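You operate a simulated robot arm through the tools that you are given. There is no shell and no other tool.

You run a simulated two-armed robot. Do the job below in one go: nothing can be reset, and whatever is moved stays where it is left.

## Task
Scrub the blue tray clean under the rinse tap.
Fine: open the tap before you scrub with the basket brush; afterwards tap shut and brush back; the tray stays in the rinse tray. Set down upright: blue basket brush. Where these are worked on the way, their far stop is far enough and under half their travel is too little: rinse tap. What is to be rubbed or washed off counts as gone when no trace of it is left.

It is judged by the outcome, as a careful person would: the job done as asked, and still so three seconds after it is handed in. It fails if anything else is knocked over, pushed out of place, dropped, spilled or broken.

## Robot
Two 7-joint arms with two-finger grippers on one trunk that stands fixed in place. Base frame: the origin is at the foot of the trunk, x ahead of it, y to its left, z up; the work surface is at about z = 0.8. Units: m, degrees, N and s.
The left shoulder is at [0.06, 0.123, 0.97], the right one opposite. With the tool pointing down near the work surface each hand reaches from about 0.34 to 0.8 m from the base axis, measured 20 degrees to its own side. Payload 1.47 kg a hand.
Tool frame (each hand has its own): the origin (TCP) lies between the finger pads and is the grasp point; the fingertips stand 0.016 m ahead of it; z points along the fingers, y is the line along which they close. The gripper opens to 0.087 m; its body begins 0.055 m behind the TCP.
Orientation is that of the tool frame in the base frame, as [roll, pitch, yaw] about the fixed x, y, z axes, in that order (R = Rz(yaw) Ry(pitch) Rx(roll)). With the fingers straight down and closing along the base's y, the tool's x points along the base's -x, its y along +y and its z along -z.

## Interface
- The arms move only by the tool jog_arm. It takes "left_series", "right_series" or both (then of equal length, played together; a hand with none holds still); each is a list of rows, each a list of 3 entries, a list of its own where there are three numbers: the shift along the tool's x, y, z in m, then the turn, a rotation vector about the tool's x, y, z in degrees, then the closure, from 0 (fully open) to 1 (shut). In form: [[[tx, ty, tz], [ax, ay, az], gripper], ...]. A call has 1 to 20 rows; each row shifts and turns the commanded pose from where the row before left it, along the tool's axes as they then stand. Each row takes 0.2 s and may step no farther than 0.05 m and 8.6 degrees from the row before; otherwise, or with a gripper value out of range, the whole call is refused. A pose out of reach is approached as far as the arm can. The call stops where the force on the tool passes 40 N (or 10 N more than at its start, if that is more) or the arm is blocked; 0.2 s more then pass. Each finger travels about 0.153 m/s and halts on what it meets, pressing with about 28 N; the grip force reading is that of the motor and also rises with nothing between the fingers. The clock runs only during rows and for 0.2 s after the last one: add rows that do not move to give the fingers time. The reply holds the time, the measured pose of the TCP, the force on the tool along the base axes, the opening and the grip force, in the units named above and with some noise, with the torque about the TCP (base axes, N m) and any sound that the robot's microphone picked up, and new pictures: "views" is both (left out), scene, wrist or none (wrist: the cameras of the hands that moved).
- Cameras (640 x 400 px; columns grow to the right, rows downward): "scene" is now at [0.0815, -0.0316, 1.5257]; the picture's right is [-0.41, -0.91, 0.00], its down [-0.68, 0.31, -0.67] and it looks along [0.61, -0.28, -0.75] (base axes); focal length 314 px, centre (320, 200). "left" rides on the left gripper at [0.073, -0.012, -0.09] in its tool frame; the picture's right is [0.16, 0.99, 0.00], its down [-0.72, 0.12, -0.68] and it looks along [-0.67, 0.11, 0.73] (tool axes); focal length 247 px, centre (320, 200). "right" rides on the right gripper at [0.073, 0.012, -0.09] in its tool frame; the picture's right is [-0.16, 0.99, 0.00], its down [-0.72, -0.12, -0.68] and it looks along [-0.67, -0.11, 0.73] (tool axes); focal length 247 px, centre (320, 200). There is no depth. A picture from a camera that has moved, and an enlarged one, comes with that camera's place and axes in the base frame and with its lens.
- slide_trunk(by): moves the trunk up (or, below 0, down) by that many m; the arms and the scene camera ride with it, the base frame stays. It gives what a move gives, with no picture.
- turn_head(pan, tilt): turns the head with the scene camera to pan (to the left, within 120 degrees either way) and tilt (down, from -29 to 69), counted from straight ahead of the robot. It gives what a move gives, and a new picture of the scene camera.
- zoom(camera, box): a new picture of the part [left, top, right, bottom] of that camera's present view, enlarged. No time passes.
- hand_in(): hands the job in; it is judged then, once.

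Nothing tells you positions but the pictures and the camera data. Unless the task says otherwise, let go and move clear before handing in.

The tools are called after "Request:" as a command line: name --argument value ..., lists and objects as JSON in quotes. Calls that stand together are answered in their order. jog_arm: Moves the arms, as the interface text tells. Its arguments: {"type":"object","properties":{"left_series":{"type":"array","items":{"type":"array"}},"right_series":{"type":"array","items":{"type":"array"}},"views":{"type":"string","enum":["both","scene","wrist","none"]}},"required":[]} The other tools are called the same way: slide_trunk (by) moves the trunk up or down; turn_head (pan, tilt) turns the head that bears the scene camera; zoom (camera, box) takes an enlarged picture of a part of a camera's view; hand_in () hands the job in.

At the start:

```text
clock: 0.0
left_eef_pos: [0.5912, 0.0773, 1.1517]
left_tcp_rot: [180.0, 0.0, -180.0]
left_wrist_force: [0.4, 0.0, 0.4]
left_ft_torque: [0.0, -0.01, 0.01]
left_width: 0.0872
left_finger_force: 0.0
right_eef_pos: [0.4692, -0.436, 1.1449]
right_tcp_rot: [180.0, -0.1, -180.0]
right_wrist_force: [-0.4, 0.1, 0.3]
right_ft_torque: [0.0, -0.01, -0.02]
right_width: 0.0872
right_finger_force: 0.1
trunk travel left (down, up): [-0.125, 0.105]
head pan, tilt (commanded): [-24.5, 48.3]
```

scene: 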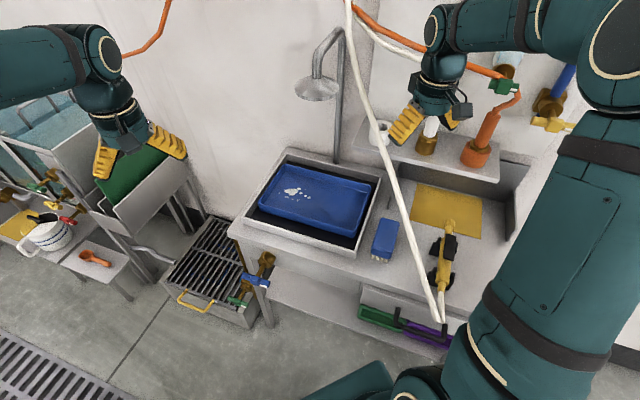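
right: 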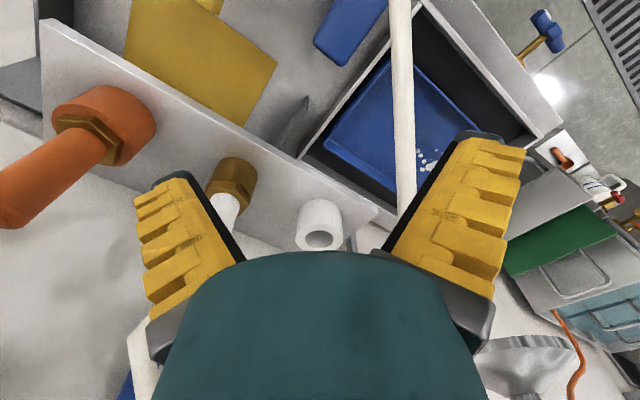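
left: 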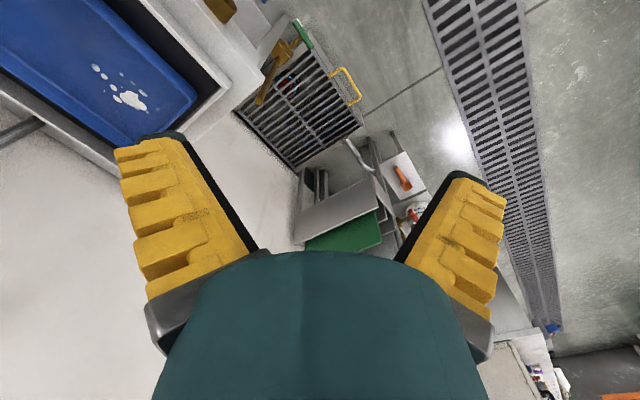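

I see the blue tray with white residue sitting in the rinse tray under a shower-type spout, a blue block-shaped brush to its right, and a valve with a blue handle at the bench's front edge. I'll zoom in to tell which tap and brush are which before moving anything.

Request:
zoom --camera "scene" --box '[220, 140, 420, 265]'

Request:
zoom --camera "scene" --box '[150, 210, 310, 310]'

Request:
zoom --camera "scene" --box '[350, 100, 530, 212]'

Request:
zoom --camera "scene" --box '[340, 200, 500, 360]'

```text
3.20 times, centred on (320, 202) of scene
camera zoom: at [0.0815, -0.0316, 1.5257], right [-0.41, -0.91, 0.0], down [-0.68, 0.31, -0.67], along [0.61, -0.28, -0.75], focal length 1003 px, centre (320, 192)
```

zoom: 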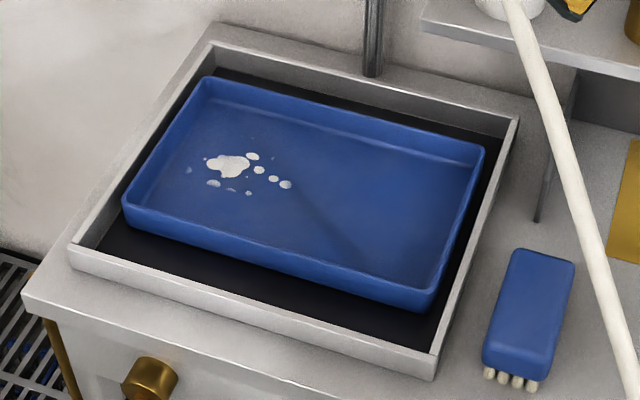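

```text
4.00 times, centred on (230, 260) of scene
camera zoom: at [0.0815, -0.0316, 1.5257], right [-0.41, -0.91, 0.0], down [-0.68, 0.31, -0.67], along [0.61, -0.28, -0.75], focal length 1254 px, centre (680, -40)
```

zoom: 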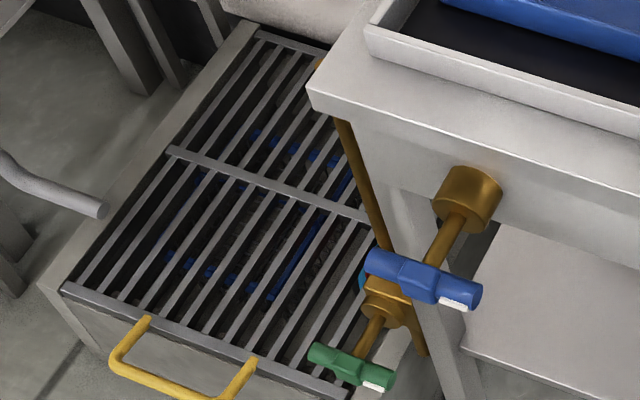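

```text
3.56 times, centred on (440, 156) of scene
camera zoom: at [0.0815, -0.0316, 1.5257], right [-0.41, -0.91, 0.0], down [-0.68, 0.31, -0.67], along [0.61, -0.28, -0.75], focal length 1114 px, centre (-107, 356)
```

zoom: 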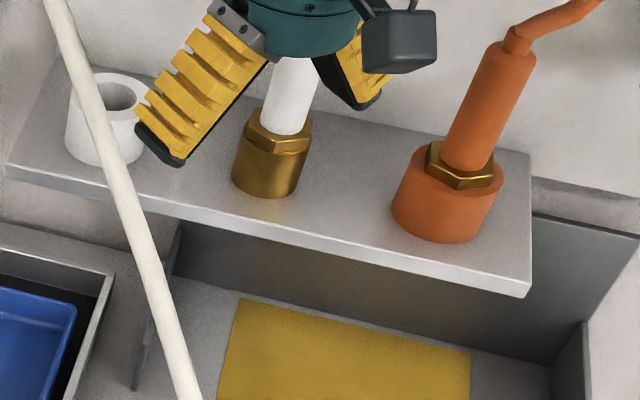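

```text
2.50 times, centred on (420, 280) of scene
camera zoom: at [0.0815, -0.0316, 1.5257], right [-0.41, -0.91, 0.0], down [-0.68, 0.31, -0.67], along [0.61, -0.28, -0.75], focal length 784 px, centre (70, 0)
```

zoom: 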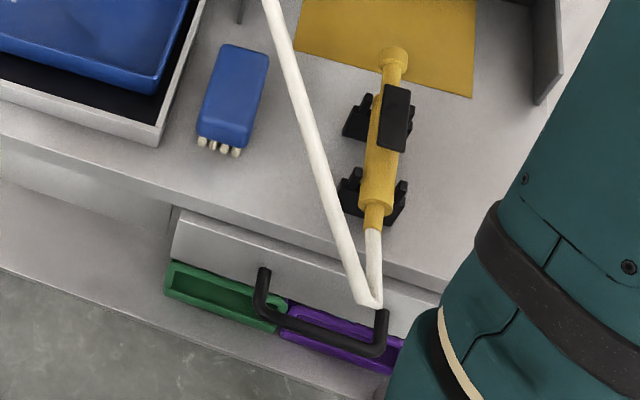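

The brush lies right of the rinse tray, bristles down. There are several taps (a blue and a green one under the bench front, others on the wall and at the left), so I'll look at each before choosing.

Request:
zoom --camera "scene" --box '[480, 40, 640, 140]'

Request:
zoom --camera "scene" --box '[0, 170, 160, 300]'

Request:
zoom --camera "scene" --box '[230, 0, 430, 125]'

Request:
turn_head --pan 10 --tilt 50

Request:
turn_head --pan -50 --tilt 25

Request:
turn_head --pan -10 --tilt 15

Request:
turn_head --pan -10 --tilt 60

```text
4.00 times, centred on (560, 90) of scene
camera zoom: at [0.0815, -0.0316, 1.5257], right [-0.41, -0.91, 0.0], down [-0.68, 0.31, -0.67], along [0.61, -0.28, -0.75], focal length 1254 px, centre (-640, 640)
```

zoom: 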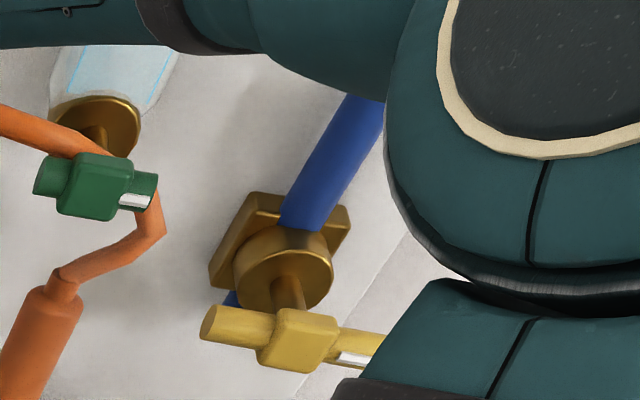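

```text
3.08 times, centred on (80, 235) of scene
camera zoom: at [0.0815, -0.0316, 1.5257], right [-0.41, -0.91, 0.0], down [-0.68, 0.31, -0.67], along [0.61, -0.28, -0.75], focal length 964 px, centre (1058, 92)
```

zoom: 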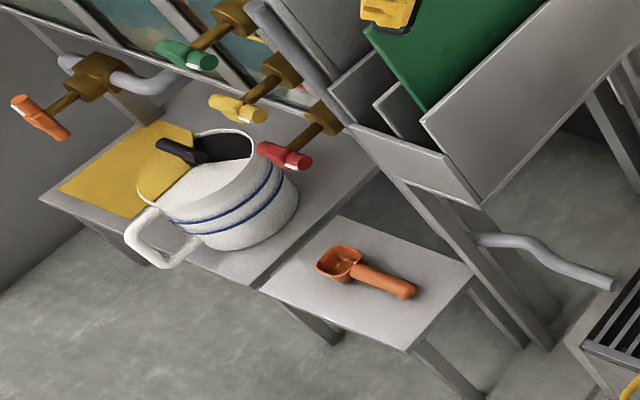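

```text
3.20 times, centred on (330, 62) of scene
camera zoom: at [0.0815, -0.0316, 1.5257], right [-0.41, -0.91, 0.0], down [-0.68, 0.31, -0.67], along [0.61, -0.28, -0.75], focal length 1003 px, centre (288, 640)
```

zoom: 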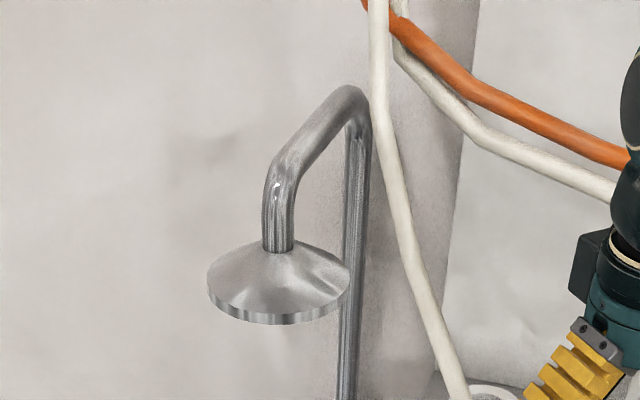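

```text
clock: 1.0
left_eef_pos: [0.5901, 0.0771, 1.1518]
left_tcp_rot: [179.9, 0.0, 180.0]
left_wrist_force: [0.0, 0.3, 0.4]
left_ft_torque: [0.0, -0.04, 0.0]
left_width: 0.0871
left_finger_force: 0.0
right_eef_pos: [0.4688, -0.4354, 1.1449]
right_tcp_rot: [-180.0, -0.1, -180.0]
right_wrist_force: [0.4, -0.1, -0.7]
right_ft_torque: [-0.01, 0.0, 0.02]
right_width: 0.0871
right_finger_force: 0.0
trunk travel left (down, up): [-0.125, 0.105]
head pan, tilt (commanded): [10.0, 50.0]
camera scene: at [0.0858, 0.0143, 1.5234], right [0.17, -0.98, 0.0], down [-0.75, -0.13, -0.64], along [0.63, 0.11, -0.77], focal length 314 px, centre (320, 200)
```

scene: 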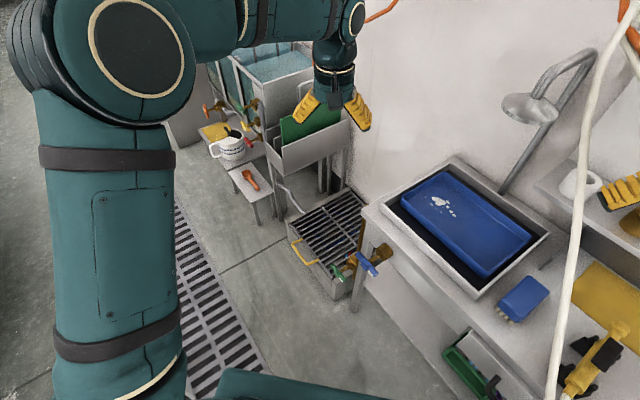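

```text
clock: 2.3
left_eef_pos: [0.5917, 0.0771, 1.1521]
left_tcp_rot: [-179.9, 0.0, -180.0]
left_wrist_force: [-0.7, 0.3, -0.8]
left_ft_torque: [0.02, -0.02, 0.04]
left_width: 0.087
left_finger_force: 0.1
right_eef_pos: [0.4706, -0.435, 1.1448]
right_tcp_rot: [180.0, 0.0, 179.9]
right_wrist_force: [-0.6, -0.2, 0.3]
right_ft_torque: [0.05, 0.0, -0.03]
right_width: 0.0869
right_finger_force: 0.1
trunk travel left (down, up): [-0.125, 0.105]
head pan, tilt (commanded): [-50.0, 25.0]
camera scene: at [0.0693, -0.0696, 1.5608], right [-0.77, -0.64, 0.0], down [-0.27, 0.32, -0.91], along [0.58, -0.69, -0.42], focal length 314 px, centre (320, 200)
```

scene: 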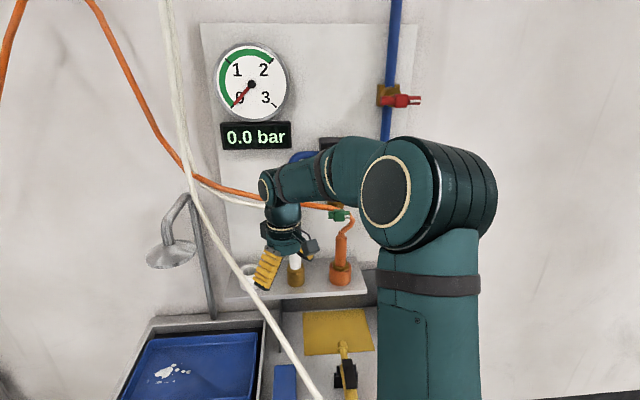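

```text
clock: 3.4
left_eef_pos: [0.5912, 0.0769, 1.1514]
left_tcp_rot: [-179.9, 0.1, 179.9]
left_wrist_force: [0.1, 0.5, 0.5]
left_ft_torque: [0.0, -0.02, -0.01]
left_width: 0.0873
left_finger_force: 0.0
right_eef_pos: [0.4698, -0.4355, 1.1445]
right_tcp_rot: [180.0, 0.0, 180.0]
right_wrist_force: [0.0, 0.7, 0.4]
right_ft_torque: [-0.02, -0.02, -0.03]
right_width: 0.0871
right_finger_force: 0.0
trunk travel left (down, up): [-0.125, 0.105]
head pan, tilt (commanded): [-10.0, 15.0]
camera scene: at [0.102, -0.0153, 1.5771], right [-0.17, -0.98, 0.0], down [-0.26, 0.05, -0.97], along [0.95, -0.17, -0.26], focal length 314 px, centre (320, 200)
```

scene: 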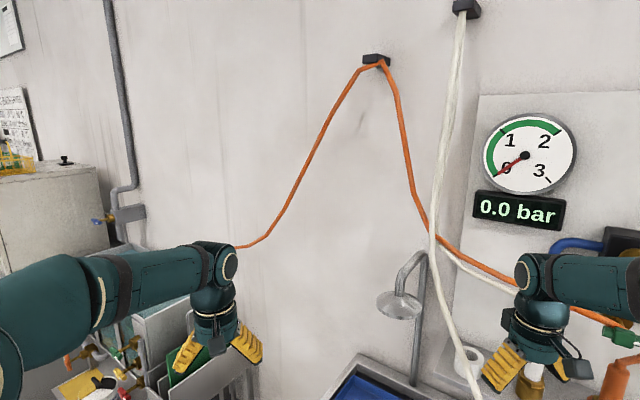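

```text
clock: 4.5
left_eef_pos: [0.5909, 0.0774, 1.1513]
left_tcp_rot: [180.0, 0.1, 180.0]
left_wrist_force: [0.1, 0.4, 0.6]
left_ft_torque: [-0.03, -0.02, -0.02]
left_width: 0.0868
left_finger_force: 0.0
right_eef_pos: [0.4693, -0.4354, 1.1444]
right_tcp_rot: [-180.0, -0.1, 180.0]
right_wrist_force: [-0.4, 1.3, 1.0]
right_ft_torque: [0.0, -0.02, -0.01]
right_width: 0.0871
right_finger_force: 0.1
trunk travel left (down, up): [-0.125, 0.105]
head pan, tilt (commanded): [-10.0, 60.0]
camera scene: at [0.0757, -0.0106, 1.5108], right [-0.17, -0.98, 0.0], down [-0.85, 0.15, -0.5], along [0.49, -0.09, -0.87], focal length 314 px, centre (320, 200)
```

scene: 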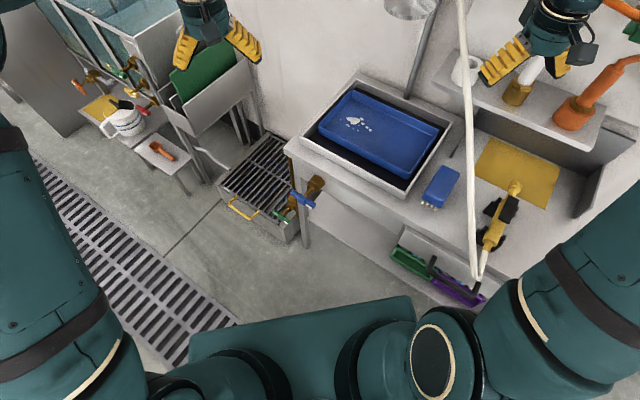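

The bench-front blue lever tap sits on a stem from the rinse bench itself, which makes it the likely rinse tap; the wall panel looks like a pressure system for the spray gun. I'll take closer views of these.

Request:
zoom --camera "scene" --box '[230, 160, 350, 250]'

Request:
zoom --camera "left" --box '[190, 0, 370, 170]'

Request:
zoom --camera "scene" --box '[400, 150, 480, 220]'

Request:
zoom --camera "scene" --box '[60, 50, 200, 170]'

Request:
turn_head --pan 45 --tilt 40

Request:
turn_head --pan -20 --tilt 62

```text
4.44 times, centred on (290, 205) of scene
camera zoom: at [0.0757, -0.0106, 1.5108], right [-0.17, -0.98, 0.0], down [-0.85, 0.15, -0.5], along [0.49, -0.09, -0.87], focal length 1393 px, centre (453, 178)
```

zoom: 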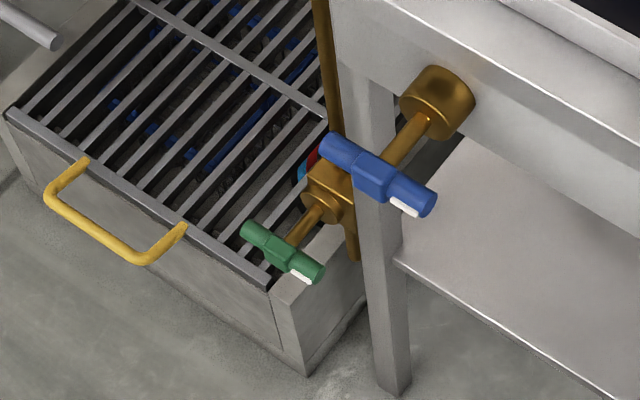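

```text
2.35 times, centred on (280, 85) of left
camera zoom: at [0.5189, 0.0645, 1.2418], right [-0.16, 0.99, 0.0], down [0.72, 0.12, 0.68], along [0.67, 0.11, -0.73], focal length 581 px, centre (414, 471)
```

zoom: 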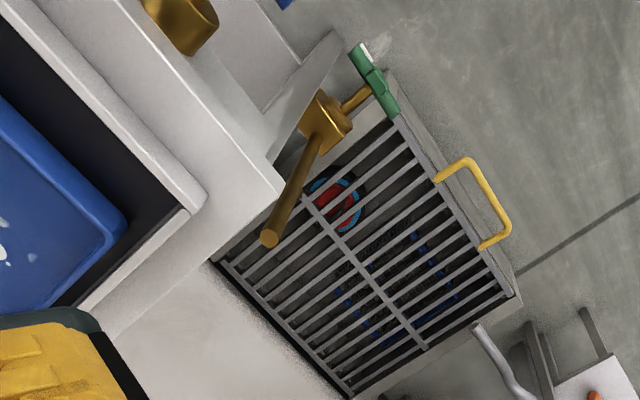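

```text
5.71 times, centred on (440, 185) of scene
camera zoom: at [0.0757, -0.0106, 1.5108], right [-0.17, -0.98, 0.0], down [-0.85, 0.15, -0.5], along [0.49, -0.09, -0.87], focal length 1791 px, centre (-366, 286)
```

zoom: 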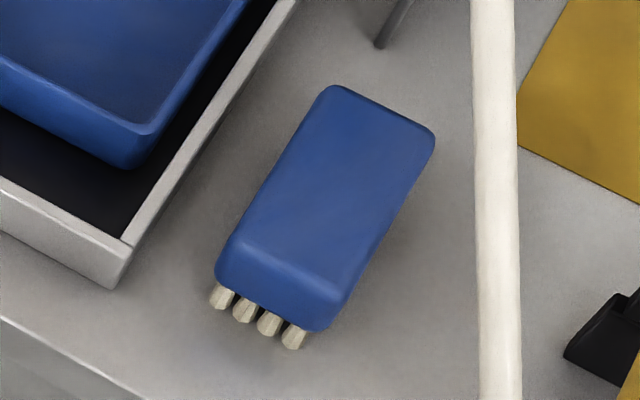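

```text
3.33 times, centred on (130, 110) of scene
camera zoom: at [0.0757, -0.0106, 1.5108], right [-0.17, -0.98, 0.0], down [-0.85, 0.15, -0.5], along [0.49, -0.09, -0.87], focal length 1045 px, centre (953, 500)
```

zoom: 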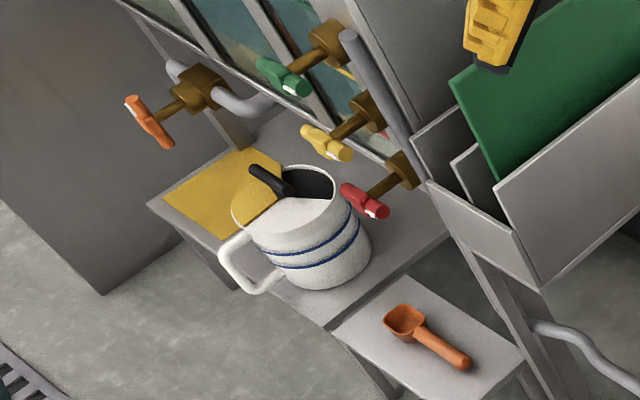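

```text
clock: 5.7
left_eef_pos: [0.5916, 0.0773, 1.1525]
left_tcp_rot: [180.0, 0.1, 179.9]
left_wrist_force: [0.2, 0.2, 0.0]
left_ft_torque: [-0.02, 0.01, -0.01]
left_width: 0.0871
left_finger_force: 0.1
right_eef_pos: [0.4693, -0.435, 1.1446]
right_tcp_rot: [180.0, 0.0, -180.0]
right_wrist_force: [0.3, 0.5, 0.0]
right_ft_torque: [0.01, 0.03, -0.02]
right_width: 0.0869
right_finger_force: 0.0
trunk travel left (down, up): [-0.125, 0.105]
head pan, tilt (commanded): [45.0, 40.0]
camera scene: at [0.0701, 0.0611, 1.5375], right [0.71, -0.71, 0.0], down [-0.46, -0.45, -0.77], along [0.54, 0.54, -0.64], focal length 314 px, centre (320, 200)
```

scene: 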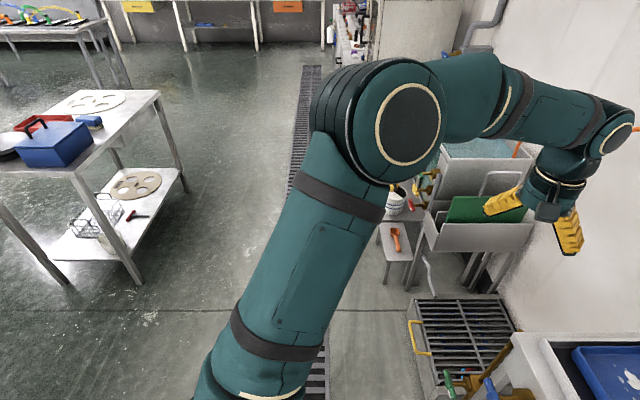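

```text
clock: 7.1
left_eef_pos: [0.5913, 0.0773, 1.152]
left_tcp_rot: [-180.0, 0.0, -180.0]
left_wrist_force: [0.3, 0.2, 1.2]
left_ft_torque: [0.01, -0.03, -0.01]
left_width: 0.087
left_finger_force: 0.1
right_eef_pos: [0.4692, -0.4349, 1.1447]
right_tcp_rot: [179.9, 0.0, -180.0]
right_wrist_force: [0.0, -0.9, 0.8]
right_ft_torque: [0.0, -0.01, 0.0]
right_width: 0.0871
right_finger_force: 0.0
trunk travel left (down, up): [-0.125, 0.105]
head pan, tilt (commanded): [-20.0, 62.0]
camera scene: at [0.0705, -0.021, 1.5085], right [-0.34, -0.94, 0.0], down [-0.83, 0.3, -0.47], along [0.44, -0.16, -0.88], focal length 314 px, centre (320, 200)
```

scene: 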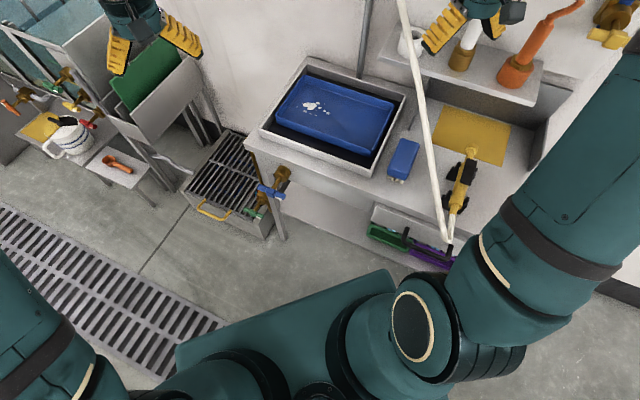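

The bench is turned about 45° to me, with its top near z = 0.8. I take the blue T-handle tap to be the rinse tap: centre about [0.54, -0.04, 0.71], bar level, stem horizontal out of the bench front. The brush is near [0.447, -0.389], and the residue is near [0.73, -0.23]. The left hand will now come back and turn to face the tap along its stem.

Request:
turn_head --pan 0 --tilt 50

Request:
jog_arm --left_series '[[[0.04, 0.005, 0.01], [0, 0, 0], 0], [[0.04, 0.005, 0.01], [0, 0, 0], 0], [[0.04, 0.005, 0.01], [0, 0, 0], 0], [[0.02, 0.005, 0.01], [0, 0, 0], 0], [[0, 0, 0], [7.02, -3.11, -3.11], 0], [[0, 0, 0], [7.02, -3.11, -3.11], 0], [[0, 0, 0], [7.02, -3.11, -3.11], 0], [[0, 0, 0], [7.02, -3.11, -3.11], 0], [[0, 0, 0], [7.02, -3.11, -3.11], 0], [[0, 0, 0], [7.02, -3.11, -3.11], 0]]' --views "both"

```text
clock: 7.9
left_eef_pos: [0.5916, 0.0767, 1.152]
left_tcp_rot: [-180.0, 0.0, -180.0]
left_wrist_force: [-0.6, -0.5, -0.3]
left_ft_torque: [0.0, 0.0, 0.0]
left_width: 0.0869
left_finger_force: 0.1
right_eef_pos: [0.4686, -0.4353, 1.1445]
right_tcp_rot: [179.9, 0.0, -180.0]
right_wrist_force: [-0.4, 0.1, 0.3]
right_ft_torque: [-0.04, 0.0, 0.03]
right_width: 0.087
right_finger_force: 0.0
trunk travel left (down, up): [-0.125, 0.105]
head pan, tilt (commanded): [0.0, 50.0]
camera scene: at [0.087, 0.001, 1.5233], right [0.0, -1.0, 0.0], down [-0.77, 0.0, -0.64], along [0.64, 0.0, -0.77], focal length 314 px, centre (320, 200)
```

scene: 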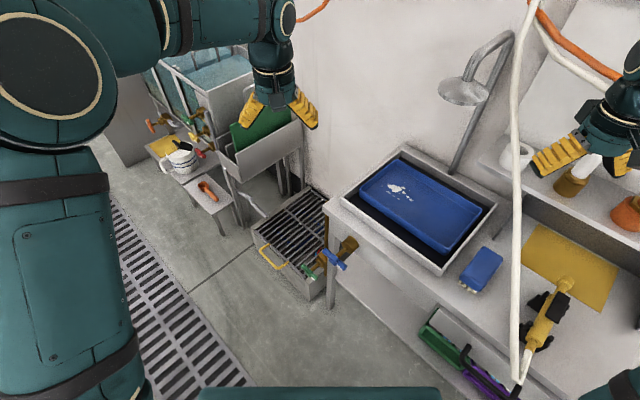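

```text
clock: 10.1
left_eef_pos: [0.4509, 0.0971, 1.1109]
left_tcp_rot: [-135.0, 10.0, -156.0]
left_wrist_force: [0.2, -0.2, 0.8]
left_ft_torque: [-0.04, 0.01, -0.01]
left_width: 0.0871
left_finger_force: 0.1
right_eef_pos: [0.4691, -0.4352, 1.1466]
right_tcp_rot: [-179.9, 0.0, -180.0]
right_wrist_force: [0.3, 0.8, 0.2]
right_ft_torque: [0.0, 0.0, -0.02]
right_width: 0.0869
right_finger_force: 0.1
trunk travel left (down, up): [-0.125, 0.105]
head pan, tilt (commanded): [0.0, 50.0]
camera scene: at [0.087, 0.0012, 1.5234], right [0.0, -1.0, 0.0], down [-0.77, 0.0, -0.64], along [0.64, 0.0, -0.77], focal length 314 px, centre (320, 200)
camera left: at [0.3528, 0.1122, 1.1699], right [-0.31, 0.62, -0.71], down [0.36, 0.78, 0.52], along [0.88, -0.09, -0.47], focal length 247 px, centre (320, 200)
```

scene: 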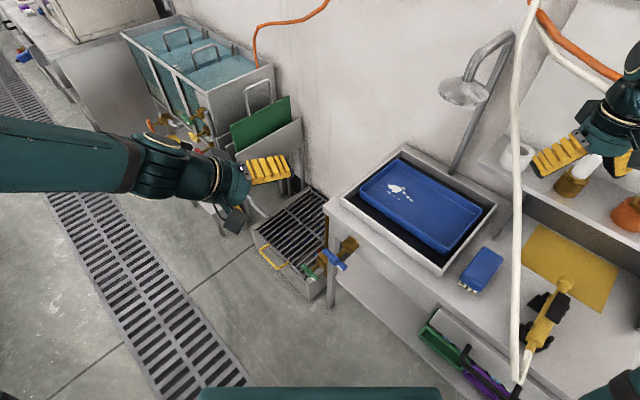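
left: 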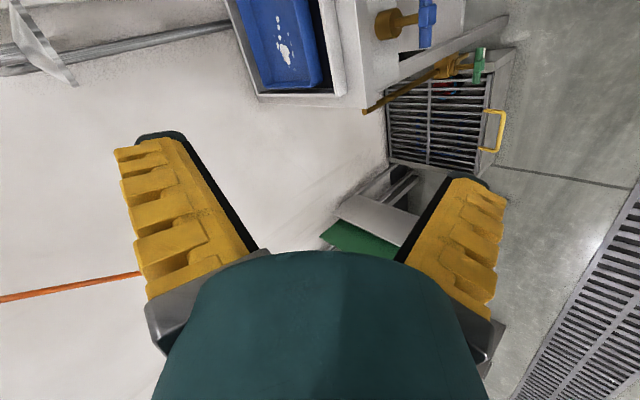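

The left hand followed well and is halfway turned. I'll finish the turn so it faces the tap horizontally.

Request:
jog_arm --left_series '[[[0, 0, 0], [7.02, -3.11, -3.11], 0], [[0, 0, 0], [7.02, -3.11, -3.11], 0], [[0, 0, 0], [7.02, -3.11, -3.11], 0], [[0, 0, 0], [7.02, -3.11, -3.11], 0], [[0, 0, 0], [7.02, -3.11, -3.11], 0], [[0, 0, 0], [7.02, -3.11, -3.11], 0]]' --views "both"

```text
clock: 11.5
left_eef_pos: [0.4716, 0.1016, 1.1114]
left_tcp_rot: [-89.9, 0.0, -132.3]
left_wrist_force: [0.1, 0.0, 0.2]
left_ft_torque: [0.03, -0.01, 0.04]
left_width: 0.0869
left_finger_force: 0.1
left hand out of reach, approached as far as the arm can: row 5, 6
right_eef_pos: [0.47, -0.4346, 1.1448]
right_tcp_rot: [179.9, 0.0, 180.0]
right_wrist_force: [-0.1, 0.8, 0.5]
right_ft_torque: [0.0, 0.02, 0.0]
right_width: 0.0869
right_finger_force: 0.0
trunk travel left (down, up): [-0.125, 0.105]
head pan, tilt (commanded): [0.0, 50.0]
camera scene: at [0.0875, 0.0011, 1.5233], right [0.0, -1.0, 0.0], down [-0.77, 0.0, -0.64], along [0.64, 0.0, -0.77], focal length 314 px, centre (320, 200)
camera left: at [0.3567, 0.1069, 1.1236], right [-0.11, -0.12, -0.99], down [-0.02, 0.99, -0.12], along [0.99, 0.0, -0.11], focal length 247 px, centre (320, 200)
```

scene: 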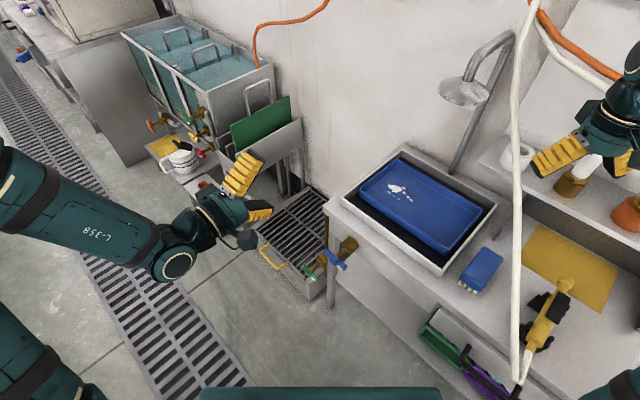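
left: 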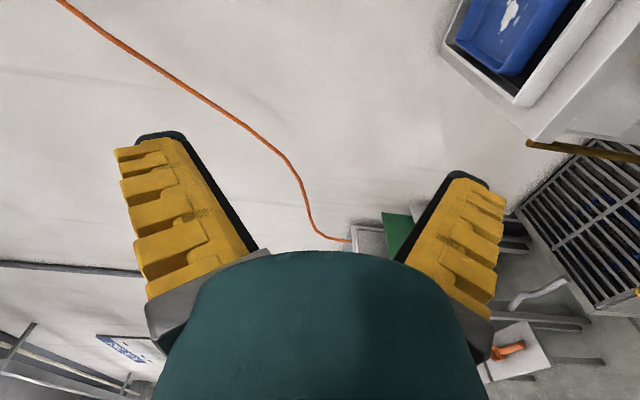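

The hand now faces the tap direction, about 2 cm short of the commanded spot. I'll zoom on the tap to place it precisely, then lower the hand clear of the bench.

Request:
zoom --camera "scene" --box '[290, 220, 370, 290]'

Request:
jog_arm --left_series '[[[0.005, 0.04, 0.006], [0, 0, 0], 0], [[0.005, 0.04, 0.006], [0, 0, 0], 0], [[0.005, 0.04, 0.006], [0, 0, 0], 0], [[0.005, 0.04, 0.006], [0, 0, 0], 0], [[0.005, 0.04, 0.006], [0, 0, 0], 0], [[0.0, 0.04, 0.006], [0, 0, 0], 0]]' --views "both"

```text
5.71 times, centred on (330, 255) of scene
camera zoom: at [0.0875, 0.0011, 1.5233], right [0.0, -1.0, 0.0], down [-0.77, 0.0, -0.64], along [0.64, 0.0, -0.77], focal length 1791 px, centre (263, -114)
```

zoom: 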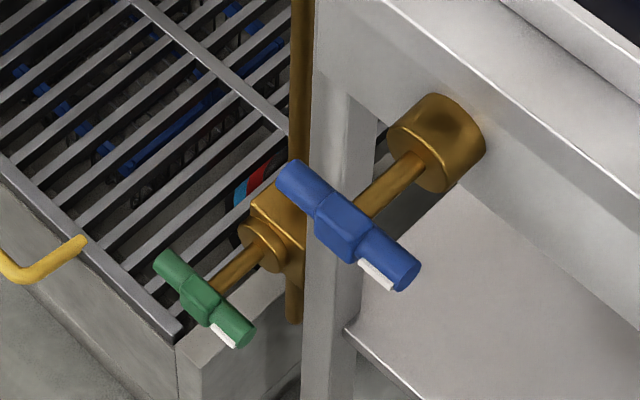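

```text
clock: 12.9
left_eef_pos: [0.4815, 0.0579, 0.8715]
left_tcp_rot: [-90.0, 0.0, -132.2]
left_wrist_force: [0.3, 1.0, 0.0]
left_ft_torque: [0.0, -0.03, 0.01]
left_width: 0.087
left_finger_force: 0.1
right_eef_pos: [0.4689, -0.4344, 1.1452]
right_tcp_rot: [-180.0, 0.0, -179.9]
right_wrist_force: [0.2, 0.3, 0.6]
right_ft_torque: [0.01, 0.0, 0.01]
right_width: 0.0867
right_finger_force: 0.1
trunk travel left (down, up): [-0.125, 0.105]
head pan, tilt (commanded): [0.0, 50.0]
camera scene: at [0.0874, 0.0013, 1.5233], right [0.0, -1.0, 0.0], down [-0.77, 0.0, -0.64], along [0.64, 0.0, -0.77], focal length 314 px, centre (320, 200)
camera left: at [0.3669, 0.0638, 0.8825], right [-0.11, -0.12, -0.99], down [-0.02, 0.99, -0.12], along [0.99, 0.0, -0.11], focal length 247 px, centre (320, 200)
```

scene: 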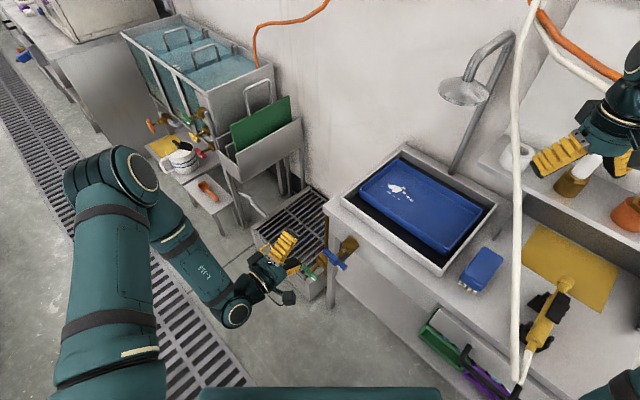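
left: 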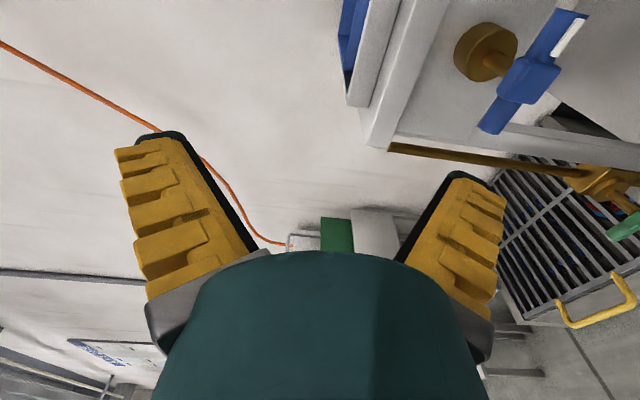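

The tap handle triangulates to about [0.538, -0.041, 0.716] with its stem along azimuth about -43°. I'll line the hand up in front of it at about 0.1 m standoff.

Request:
jog_arm --left_series '[[[0.0087, 0.0389, 0], [0, 0, 0], 0], [[0.0087, 0.0389, 0], [0, 0, 0], 0], [[0.0087, 0.0389, 0], [0, 0, 0], 0], [[0.0087, 0.0389, 0], [0, 0, 0], 0]]' --views "both"

```text
clock: 13.9
left_eef_pos: [0.4571, 0.0328, 0.7163]
left_tcp_rot: [-90.0, 0.0, -132.2]
left_wrist_force: [0.3, 0.0, -0.4]
left_ft_torque: [0.04, -0.02, 0.01]
left_width: 0.0872
left_finger_force: 0.1
right_eef_pos: [0.4696, -0.4352, 1.1452]
right_tcp_rot: [-179.9, 0.0, -180.0]
right_wrist_force: [0.2, 0.6, 0.4]
right_ft_torque: [-0.02, 0.0, 0.0]
right_width: 0.0872
right_finger_force: 0.1
trunk travel left (down, up): [-0.125, 0.105]
head pan, tilt (commanded): [0.0, 50.0]
camera scene: at [0.0871, 0.0011, 1.5233], right [0.0, -1.0, 0.0], down [-0.77, 0.0, -0.64], along [0.64, 0.0, -0.77], focal length 314 px, centre (320, 200)
camera left: at [0.343, 0.0382, 0.728], right [-0.11, -0.12, -0.99], down [-0.02, 0.99, -0.12], along [0.99, 0.0, -0.11], focal length 247 px, centre (320, 200)
```

scene: 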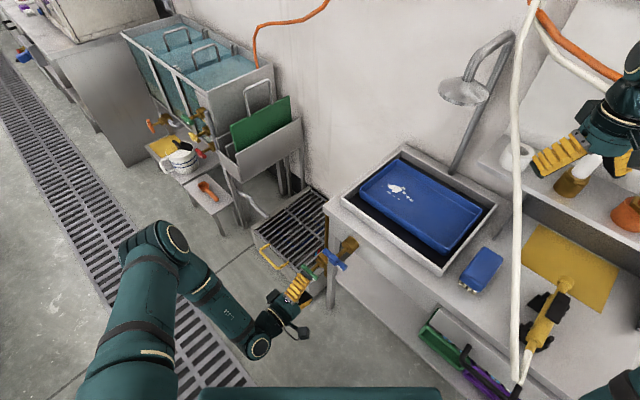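
left: 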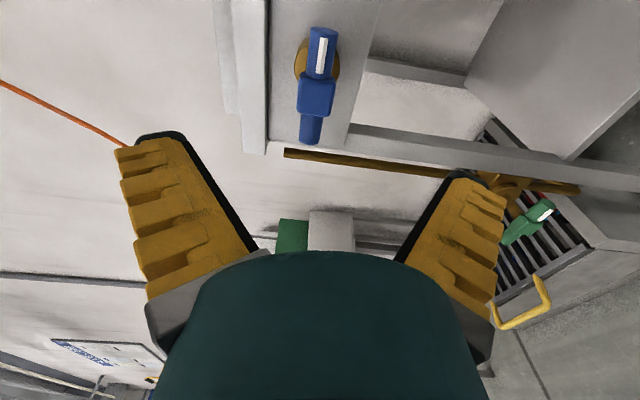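

The handle lies on the hand's axis to within a few millimetres. I'll move straight in and close on the T-bar.

Request:
jog_arm --left_series '[[[0, -0.001, 0.036], [0, 0, 0], 0], [[0, -0.001, 0.036], [0, 0, 0], 0], [[0, 0, 0.034], [0, 0, 0], 0], [[0, 0, 0], [0, 0, 0], 0]]' --views "both"

```text
clock: 14.9
left_eef_pos: [0.537, -0.0385, 0.7182]
left_tcp_rot: [-90.0, 0.0, -132.2]
left_wrist_force: [0.2, -0.1, 0.3]
left_ft_torque: [-0.01, -0.03, 0.0]
left_width: 0.0869
left_finger_force: 0.2
right_eef_pos: [0.4694, -0.4354, 1.1461]
right_tcp_rot: [-180.0, 0.0, 180.0]
right_wrist_force: [0.1, -0.2, -0.1]
right_ft_torque: [0.04, -0.02, -0.01]
right_width: 0.087
right_finger_force: 0.1
trunk travel left (down, up): [-0.125, 0.105]
head pan, tilt (commanded): [0.0, 50.0]
camera scene: at [0.0869, 0.0011, 1.5234], right [0.0, -1.0, 0.0], down [-0.77, 0.0, -0.64], along [0.64, 0.0, -0.77], focal length 314 px, centre (320, 200)
camera left: at [0.422, -0.0332, 0.7299], right [-0.11, -0.12, -0.99], down [-0.02, 0.99, -0.12], along [0.99, 0.0, -0.11], focal length 247 px, centre (320, 200)
```

scene: 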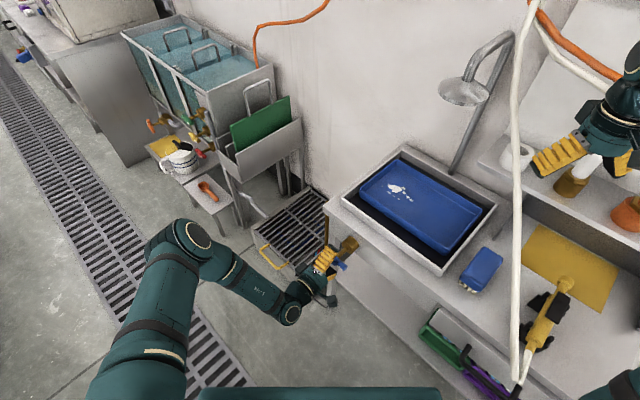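
left: 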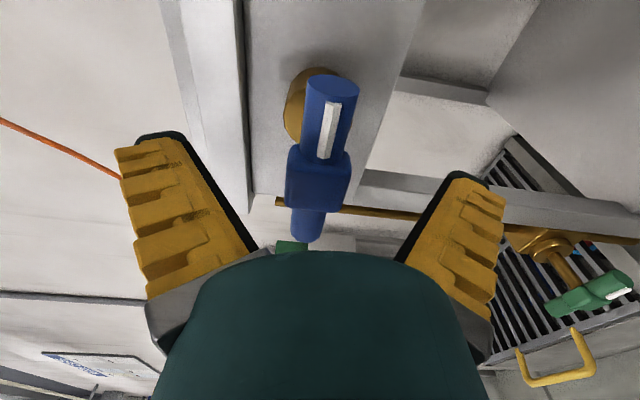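

The T-bar sits between the open fingers at the grasp point. Closing on it now.

Request:
jog_arm --left_series '[[[0, 0, 0], [0, 0, 0], 0.5], [[0, 0, 0], [0, 0, 0], 1], [[0, 0, 0], [0, 0, 0], 1], [[0, 0, 0], [0, 0, 0], 1]]' --views "wrist"

```text
clock: 15.9
left_eef_pos: [0.5366, -0.0376, 0.7203]
left_tcp_rot: [-89.7, 0.2, -132.2]
left_wrist_force: [-4.1, 4.7, 18.7]
left_ft_torque: [-0.17, -0.1, -0.25]
left_width: 0.0138
left_finger_force: 30.0
right_eef_pos: [0.4672, -0.4351, 1.1473]
right_tcp_rot: [-179.9, 0.1, -180.0]
right_wrist_force: [-0.1, -0.3, -0.2]
right_ft_torque: [0.02, 0.02, -0.02]
right_width: 0.0868
right_finger_force: 0.1
trunk travel left (down, up): [-0.125, 0.105]
head pan, tilt (commanded): [0.0, 50.0]
camera left: at [0.4216, -0.0327, 0.7314], right [-0.1, -0.12, -0.99], down [-0.02, 0.99, -0.12], along [0.99, 0.01, -0.1], focal length 247 px, centre (320, 200)
```

left: 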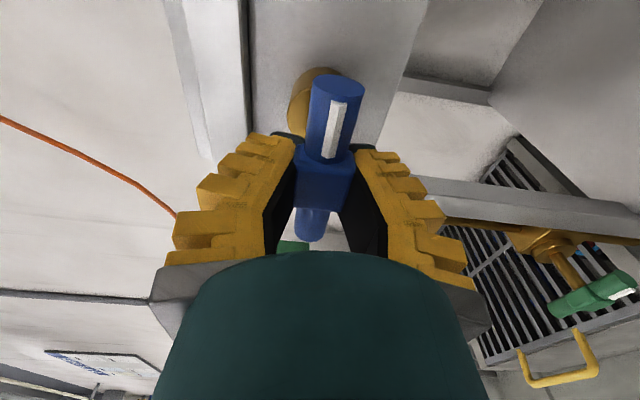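

The grip is firm but the hand sits about 3 mm low on the bar, so I'll ease it up. Then I'll try a small roll counter-clockwise as seen from the front, to learn which way the tap opens.

Request:
jog_arm --left_series '[[[0, -0.003, 0], [0, 0, 0], 1], [[0, 0, 0], [0, 0, 0], 1]]' --views "none"

Request:
jog_arm --left_series '[[[0, 0, 0], [0, 0, -4], 1], [[0, 0, 0], [0, 0, -4], 1]]' --views "wrist"

```text
clock: 16.5
left_eef_pos: [0.5356, -0.0374, 0.7201]
left_tcp_rot: [-90.2, 0.1, -132.2]
left_wrist_force: [-3.8, 4.2, -1.2]
left_ft_torque: [0.01, -0.02, 0.23]
left_width: 0.012
left_finger_force: 29.8
right_eef_pos: [0.4706, -0.4353, 1.1463]
right_tcp_rot: [180.0, -0.1, 180.0]
right_wrist_force: [0.1, -0.3, 0.3]
right_ft_torque: [0.0, 0.02, 0.0]
right_width: 0.0869
right_finger_force: 0.1
trunk travel left (down, up): [-0.125, 0.105]
head pan, tilt (commanded): [0.0, 50.0]
```

```text
clock: 17.1
left_eef_pos: [0.5362, -0.0376, 0.7196]
left_tcp_rot: [-90.2, -8.1, -132.2]
left_wrist_force: [-3.0, 3.2, -11.4]
left_ft_torque: [0.13, 0.1, 0.33]
left_width: 0.0124
left_finger_force: 30.1
right_eef_pos: [0.4688, -0.4347, 1.1452]
right_tcp_rot: [-179.9, 0.0, 179.9]
right_wrist_force: [-0.2, 0.8, -0.1]
right_ft_torque: [0.0, -0.01, 0.0]
right_width: 0.0873
right_finger_force: 0.2
trunk travel left (down, up): [-0.125, 0.105]
head pan, tilt (commanded): [0.0, 50.0]
camera left: at [0.423, -0.0307, 0.7422], right [-0.2, -0.22, -0.96], down [-0.03, 0.98, -0.21], along [0.98, -0.01, -0.2], focal length 247 px, centre (320, 200)
```

left: 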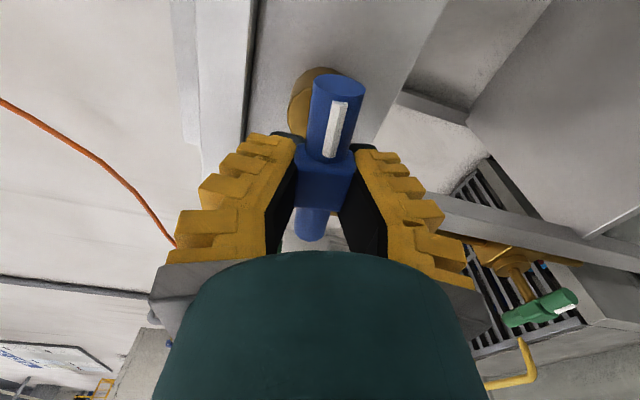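

The handle turned with the hand and met almost no resistance, so this direction is free. I'll keep rolling this way and watch the torque and sound.

Request:
jog_arm --left_series '[[[0, 0, 0], [0, 0, -8], 1], [[0, 0, 0], [0, 0, -8], 1], [[0, 0, 0], [0, 0, -8], 1]]' --views "both"

```text
clock: 17.9
left_eef_pos: [0.5353, -0.038, 0.7197]
left_tcp_rot: [-90.4, -32.2, -132.1]
left_wrist_force: [-6.3, 0.9, -27.8]
left_ft_torque: [0.28, 0.22, 0.15]
left_width: 0.0124
left_finger_force: 29.8
right_eef_pos: [0.4698, -0.4357, 1.1446]
right_tcp_rot: [180.0, -0.1, -179.9]
right_wrist_force: [0.1, -0.2, -0.1]
right_ft_torque: [-0.01, 0.0, 0.02]
right_width: 0.087
right_finger_force: 0.1
trunk travel left (down, up): [-0.125, 0.105]
head pan, tilt (commanded): [0.0, 50.0]
camera scene: at [0.0888, 0.0008, 1.5231], right [0.0, -1.0, 0.0], down [-0.77, 0.0, -0.64], along [0.64, 0.0, -0.77], focal length 314 px, centre (320, 200)
camera left: at [0.4332, -0.0201, 0.7682], right [-0.45, -0.48, -0.75], down [-0.13, 0.87, -0.48], along [0.88, -0.11, -0.45], focal length 247 px, centre (320, 200)
```

scene: 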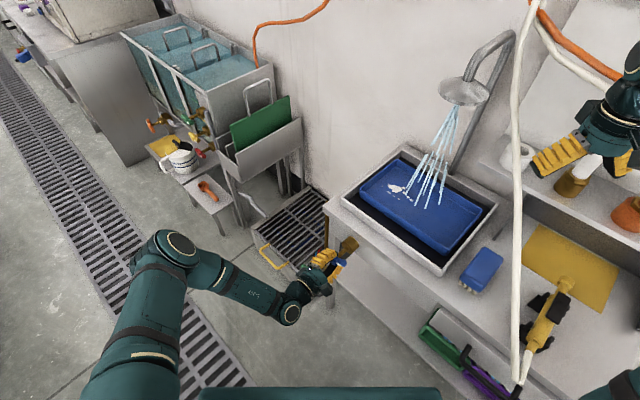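
left: 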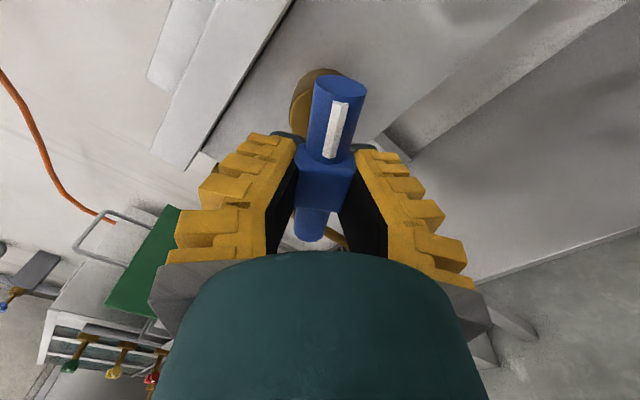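

Water is now running from the shower head, so this is the rinse tap and the right direction. The grasp is slightly off the stem axis and builds up side force, so I'll relieve that and keep turning toward the far stop.

Request:
jog_arm --left_series '[[[0, 0.004, 0], [0, 0, 0], 1], [[0, 0, 0], [0, 0, 0], 1]]' --views "none"

Request:
jog_arm --left_series '[[[0, 0.001, 0], [0, 0, -8], 1], [[0, 0.001, 0], [0, 0, -8], 1]]' --views "none"

```text
clock: 18.5
left_eef_pos: [0.5369, -0.039, 0.7184]
left_tcp_rot: [-89.8, -31.9, -132.1]
left_wrist_force: [0.8, 9.4, -10.7]
left_ft_torque: [0.1, 0.06, 0.09]
left_width: 0.0136
left_finger_force: 29.6
right_eef_pos: [0.4703, -0.4353, 1.1453]
right_tcp_rot: [-180.0, 0.1, 180.0]
right_wrist_force: [-0.1, 0.2, -0.1]
right_ft_torque: [-0.02, -0.02, 0.01]
right_width: 0.087
right_finger_force: 0.1
trunk travel left (down, up): [-0.125, 0.105]
head pan, tilt (commanded): [0.0, 50.0]
```

```text
clock: 19.1
left_eef_pos: [0.5347, -0.0396, 0.7191]
left_tcp_rot: [-89.7, -48.0, -132.3]
left_wrist_force: [9.1, 12.4, 6.6]
left_ft_torque: [0.14, 0.13, 0.3]
left_width: 0.0123
left_finger_force: 30.1
right_eef_pos: [0.4688, -0.4338, 1.1454]
right_tcp_rot: [180.0, 0.0, 180.0]
right_wrist_force: [-0.6, 1.0, -0.2]
right_ft_torque: [-0.06, -0.01, 0.03]
right_width: 0.0869
right_finger_force: 0.0
trunk travel left (down, up): [-0.125, 0.105]
head pan, tilt (commanded): [0.0, 50.0]
```

Turned to 48° with little torque about the stem. I'll go on toward the stop with a small centring correction.

Request:
jog_arm --left_series '[[[0, -0.002, 0], [0, 0, -4], 1], [[0, 0, 0], [0, 0, -8], 1], [[0, 0, 0], [0, 0, -8], 1]]' --views "wrist"

```text
clock: 19.9
left_eef_pos: [0.5348, -0.0396, 0.7171]
left_tcp_rot: [-90.0, -68.2, -132.3]
left_wrist_force: [8.5, 4.6, 5.6]
left_ft_torque: [0.24, 0.22, 0.21]
left_width: 0.0108
left_finger_force: 30.4
right_eef_pos: [0.4691, -0.4359, 1.1455]
right_tcp_rot: [179.9, -0.1, -179.9]
right_wrist_force: [0.2, -0.3, 0.8]
right_ft_torque: [-0.03, -0.01, -0.03]
right_width: 0.087
right_finger_force: 0.1
trunk travel left (down, up): [-0.125, 0.105]
head pan, tilt (commanded): [0.0, 50.0]
camera left: at [0.4584, 0.0076, 0.7901], right [-0.66, -0.72, -0.22], down [-0.39, 0.58, -0.72], along [0.64, -0.38, -0.66], focal length 247 px, centre (320, 200)
```

left: 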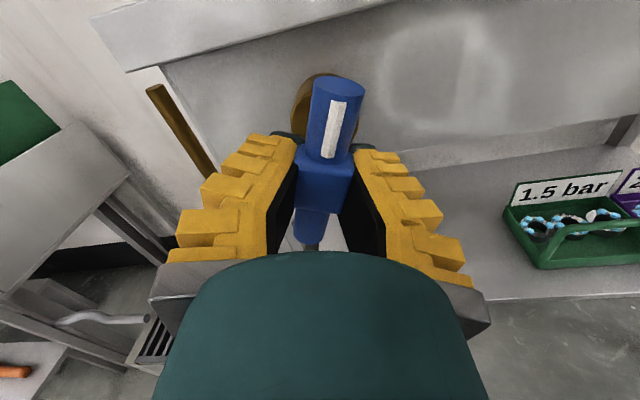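

At 68° and still free. I'll continue until I feel the far stop.

Request:
jog_arm --left_series '[[[0, 0, 0], [0, 0, -7], 1], [[0, 0, 0], [0, 0, -7], 1]]' --views "none"

Request:
jog_arm --left_series '[[[0, 0, 0], [0, 0, -4], 1], [[0, 0, 0], [0, 0, -4], 1]]' --views "both"

```text
clock: 20.5
left_eef_pos: [0.5349, -0.04, 0.7167]
left_tcp_rot: [-90.2, -82.0, -132.0]
left_wrist_force: [6.5, 1.7, 5.4]
left_ft_torque: [0.25, 0.32, 0.06]
left_width: 0.0104
left_finger_force: 30.0
right_eef_pos: [0.4694, -0.4351, 1.1453]
right_tcp_rot: [-180.0, 0.0, -180.0]
right_wrist_force: [-0.4, -0.4, -0.1]
right_ft_torque: [-0.01, -0.01, -0.03]
right_width: 0.0871
right_finger_force: 0.0
trunk travel left (down, up): [-0.125, 0.105]
head pan, tilt (commanded): [0.0, 50.0]
```

```text
clock: 21.1
left_eef_pos: [0.5343, -0.0402, 0.7171]
left_tcp_rot: [122.3, -90.0, 15.6]
left_wrist_force: [4.7, -2.6, 1.7]
left_ft_torque: [0.27, 0.26, -0.03]
left_width: 0.01
left_finger_force: 30.0
right_eef_pos: [0.4687, -0.4362, 1.1459]
right_tcp_rot: [180.0, 0.0, -179.9]
right_wrist_force: [-0.9, -1.0, -0.1]
right_ft_torque: [0.0, 0.01, -0.01]
right_width: 0.0871
right_finger_force: 0.1
trunk travel left (down, up): [-0.125, 0.105]
head pan, tilt (commanded): [0.0, 50.0]
camera scene: at [0.0873, 0.0007, 1.5233], right [0.0, -1.0, 0.0], down [-0.77, 0.0, -0.64], along [0.64, 0.0, -0.77], focal length 314 px, centre (320, 200)
camera left: at [0.4768, 0.0277, 0.7908], right [-0.66, -0.73, 0.16], down [-0.58, 0.37, -0.72], along [0.47, -0.57, -0.67], focal length 247 px, centre (320, 200)
```

scene: 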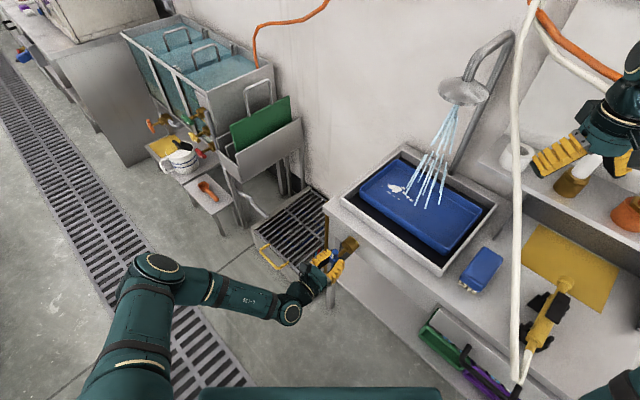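
left: 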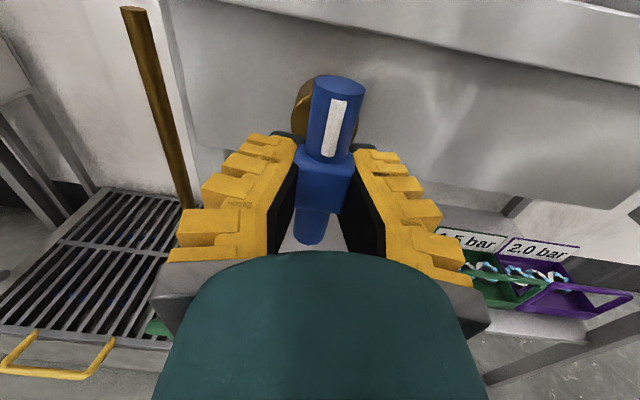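

The handle is at 90° and still free, so its full travel must be larger. I'll keep turning.

Request:
jog_arm --left_series '[[[0, 0, 0], [0, 0, -6], 1], [[0, 0, 0], [0, 0, -6], 1]]' --views "wrist"

```text
clock: 21.7
left_eef_pos: [0.5338, -0.0399, 0.7175]
left_tcp_rot: [90.4, -77.9, 47.4]
left_wrist_force: [-0.4, -0.8, -1.6]
left_ft_torque: [0.62, -0.63, 0.01]
left_width: 0.0144
left_finger_force: 29.9
right_eef_pos: [0.4682, -0.4353, 1.1463]
right_tcp_rot: [180.0, 0.0, 180.0]
right_wrist_force: [-0.1, 0.2, 0.7]
right_ft_torque: [0.01, 0.0, 0.0]
right_width: 0.0872
right_finger_force: 0.1
trunk travel left (down, up): [-0.125, 0.105]
head pan, tilt (commanded): [0.0, 50.0]
camera left: at [0.4868, 0.0387, 0.7868], right [-0.63, -0.69, 0.36], down [-0.68, 0.26, -0.68], along [0.38, -0.67, -0.64], focal length 247 px, centre (320, 200)
```

left: 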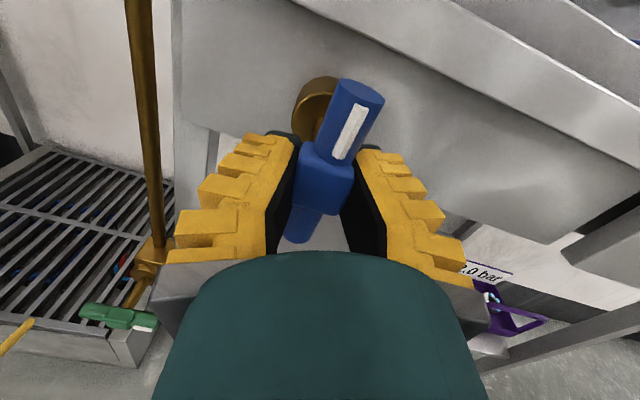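

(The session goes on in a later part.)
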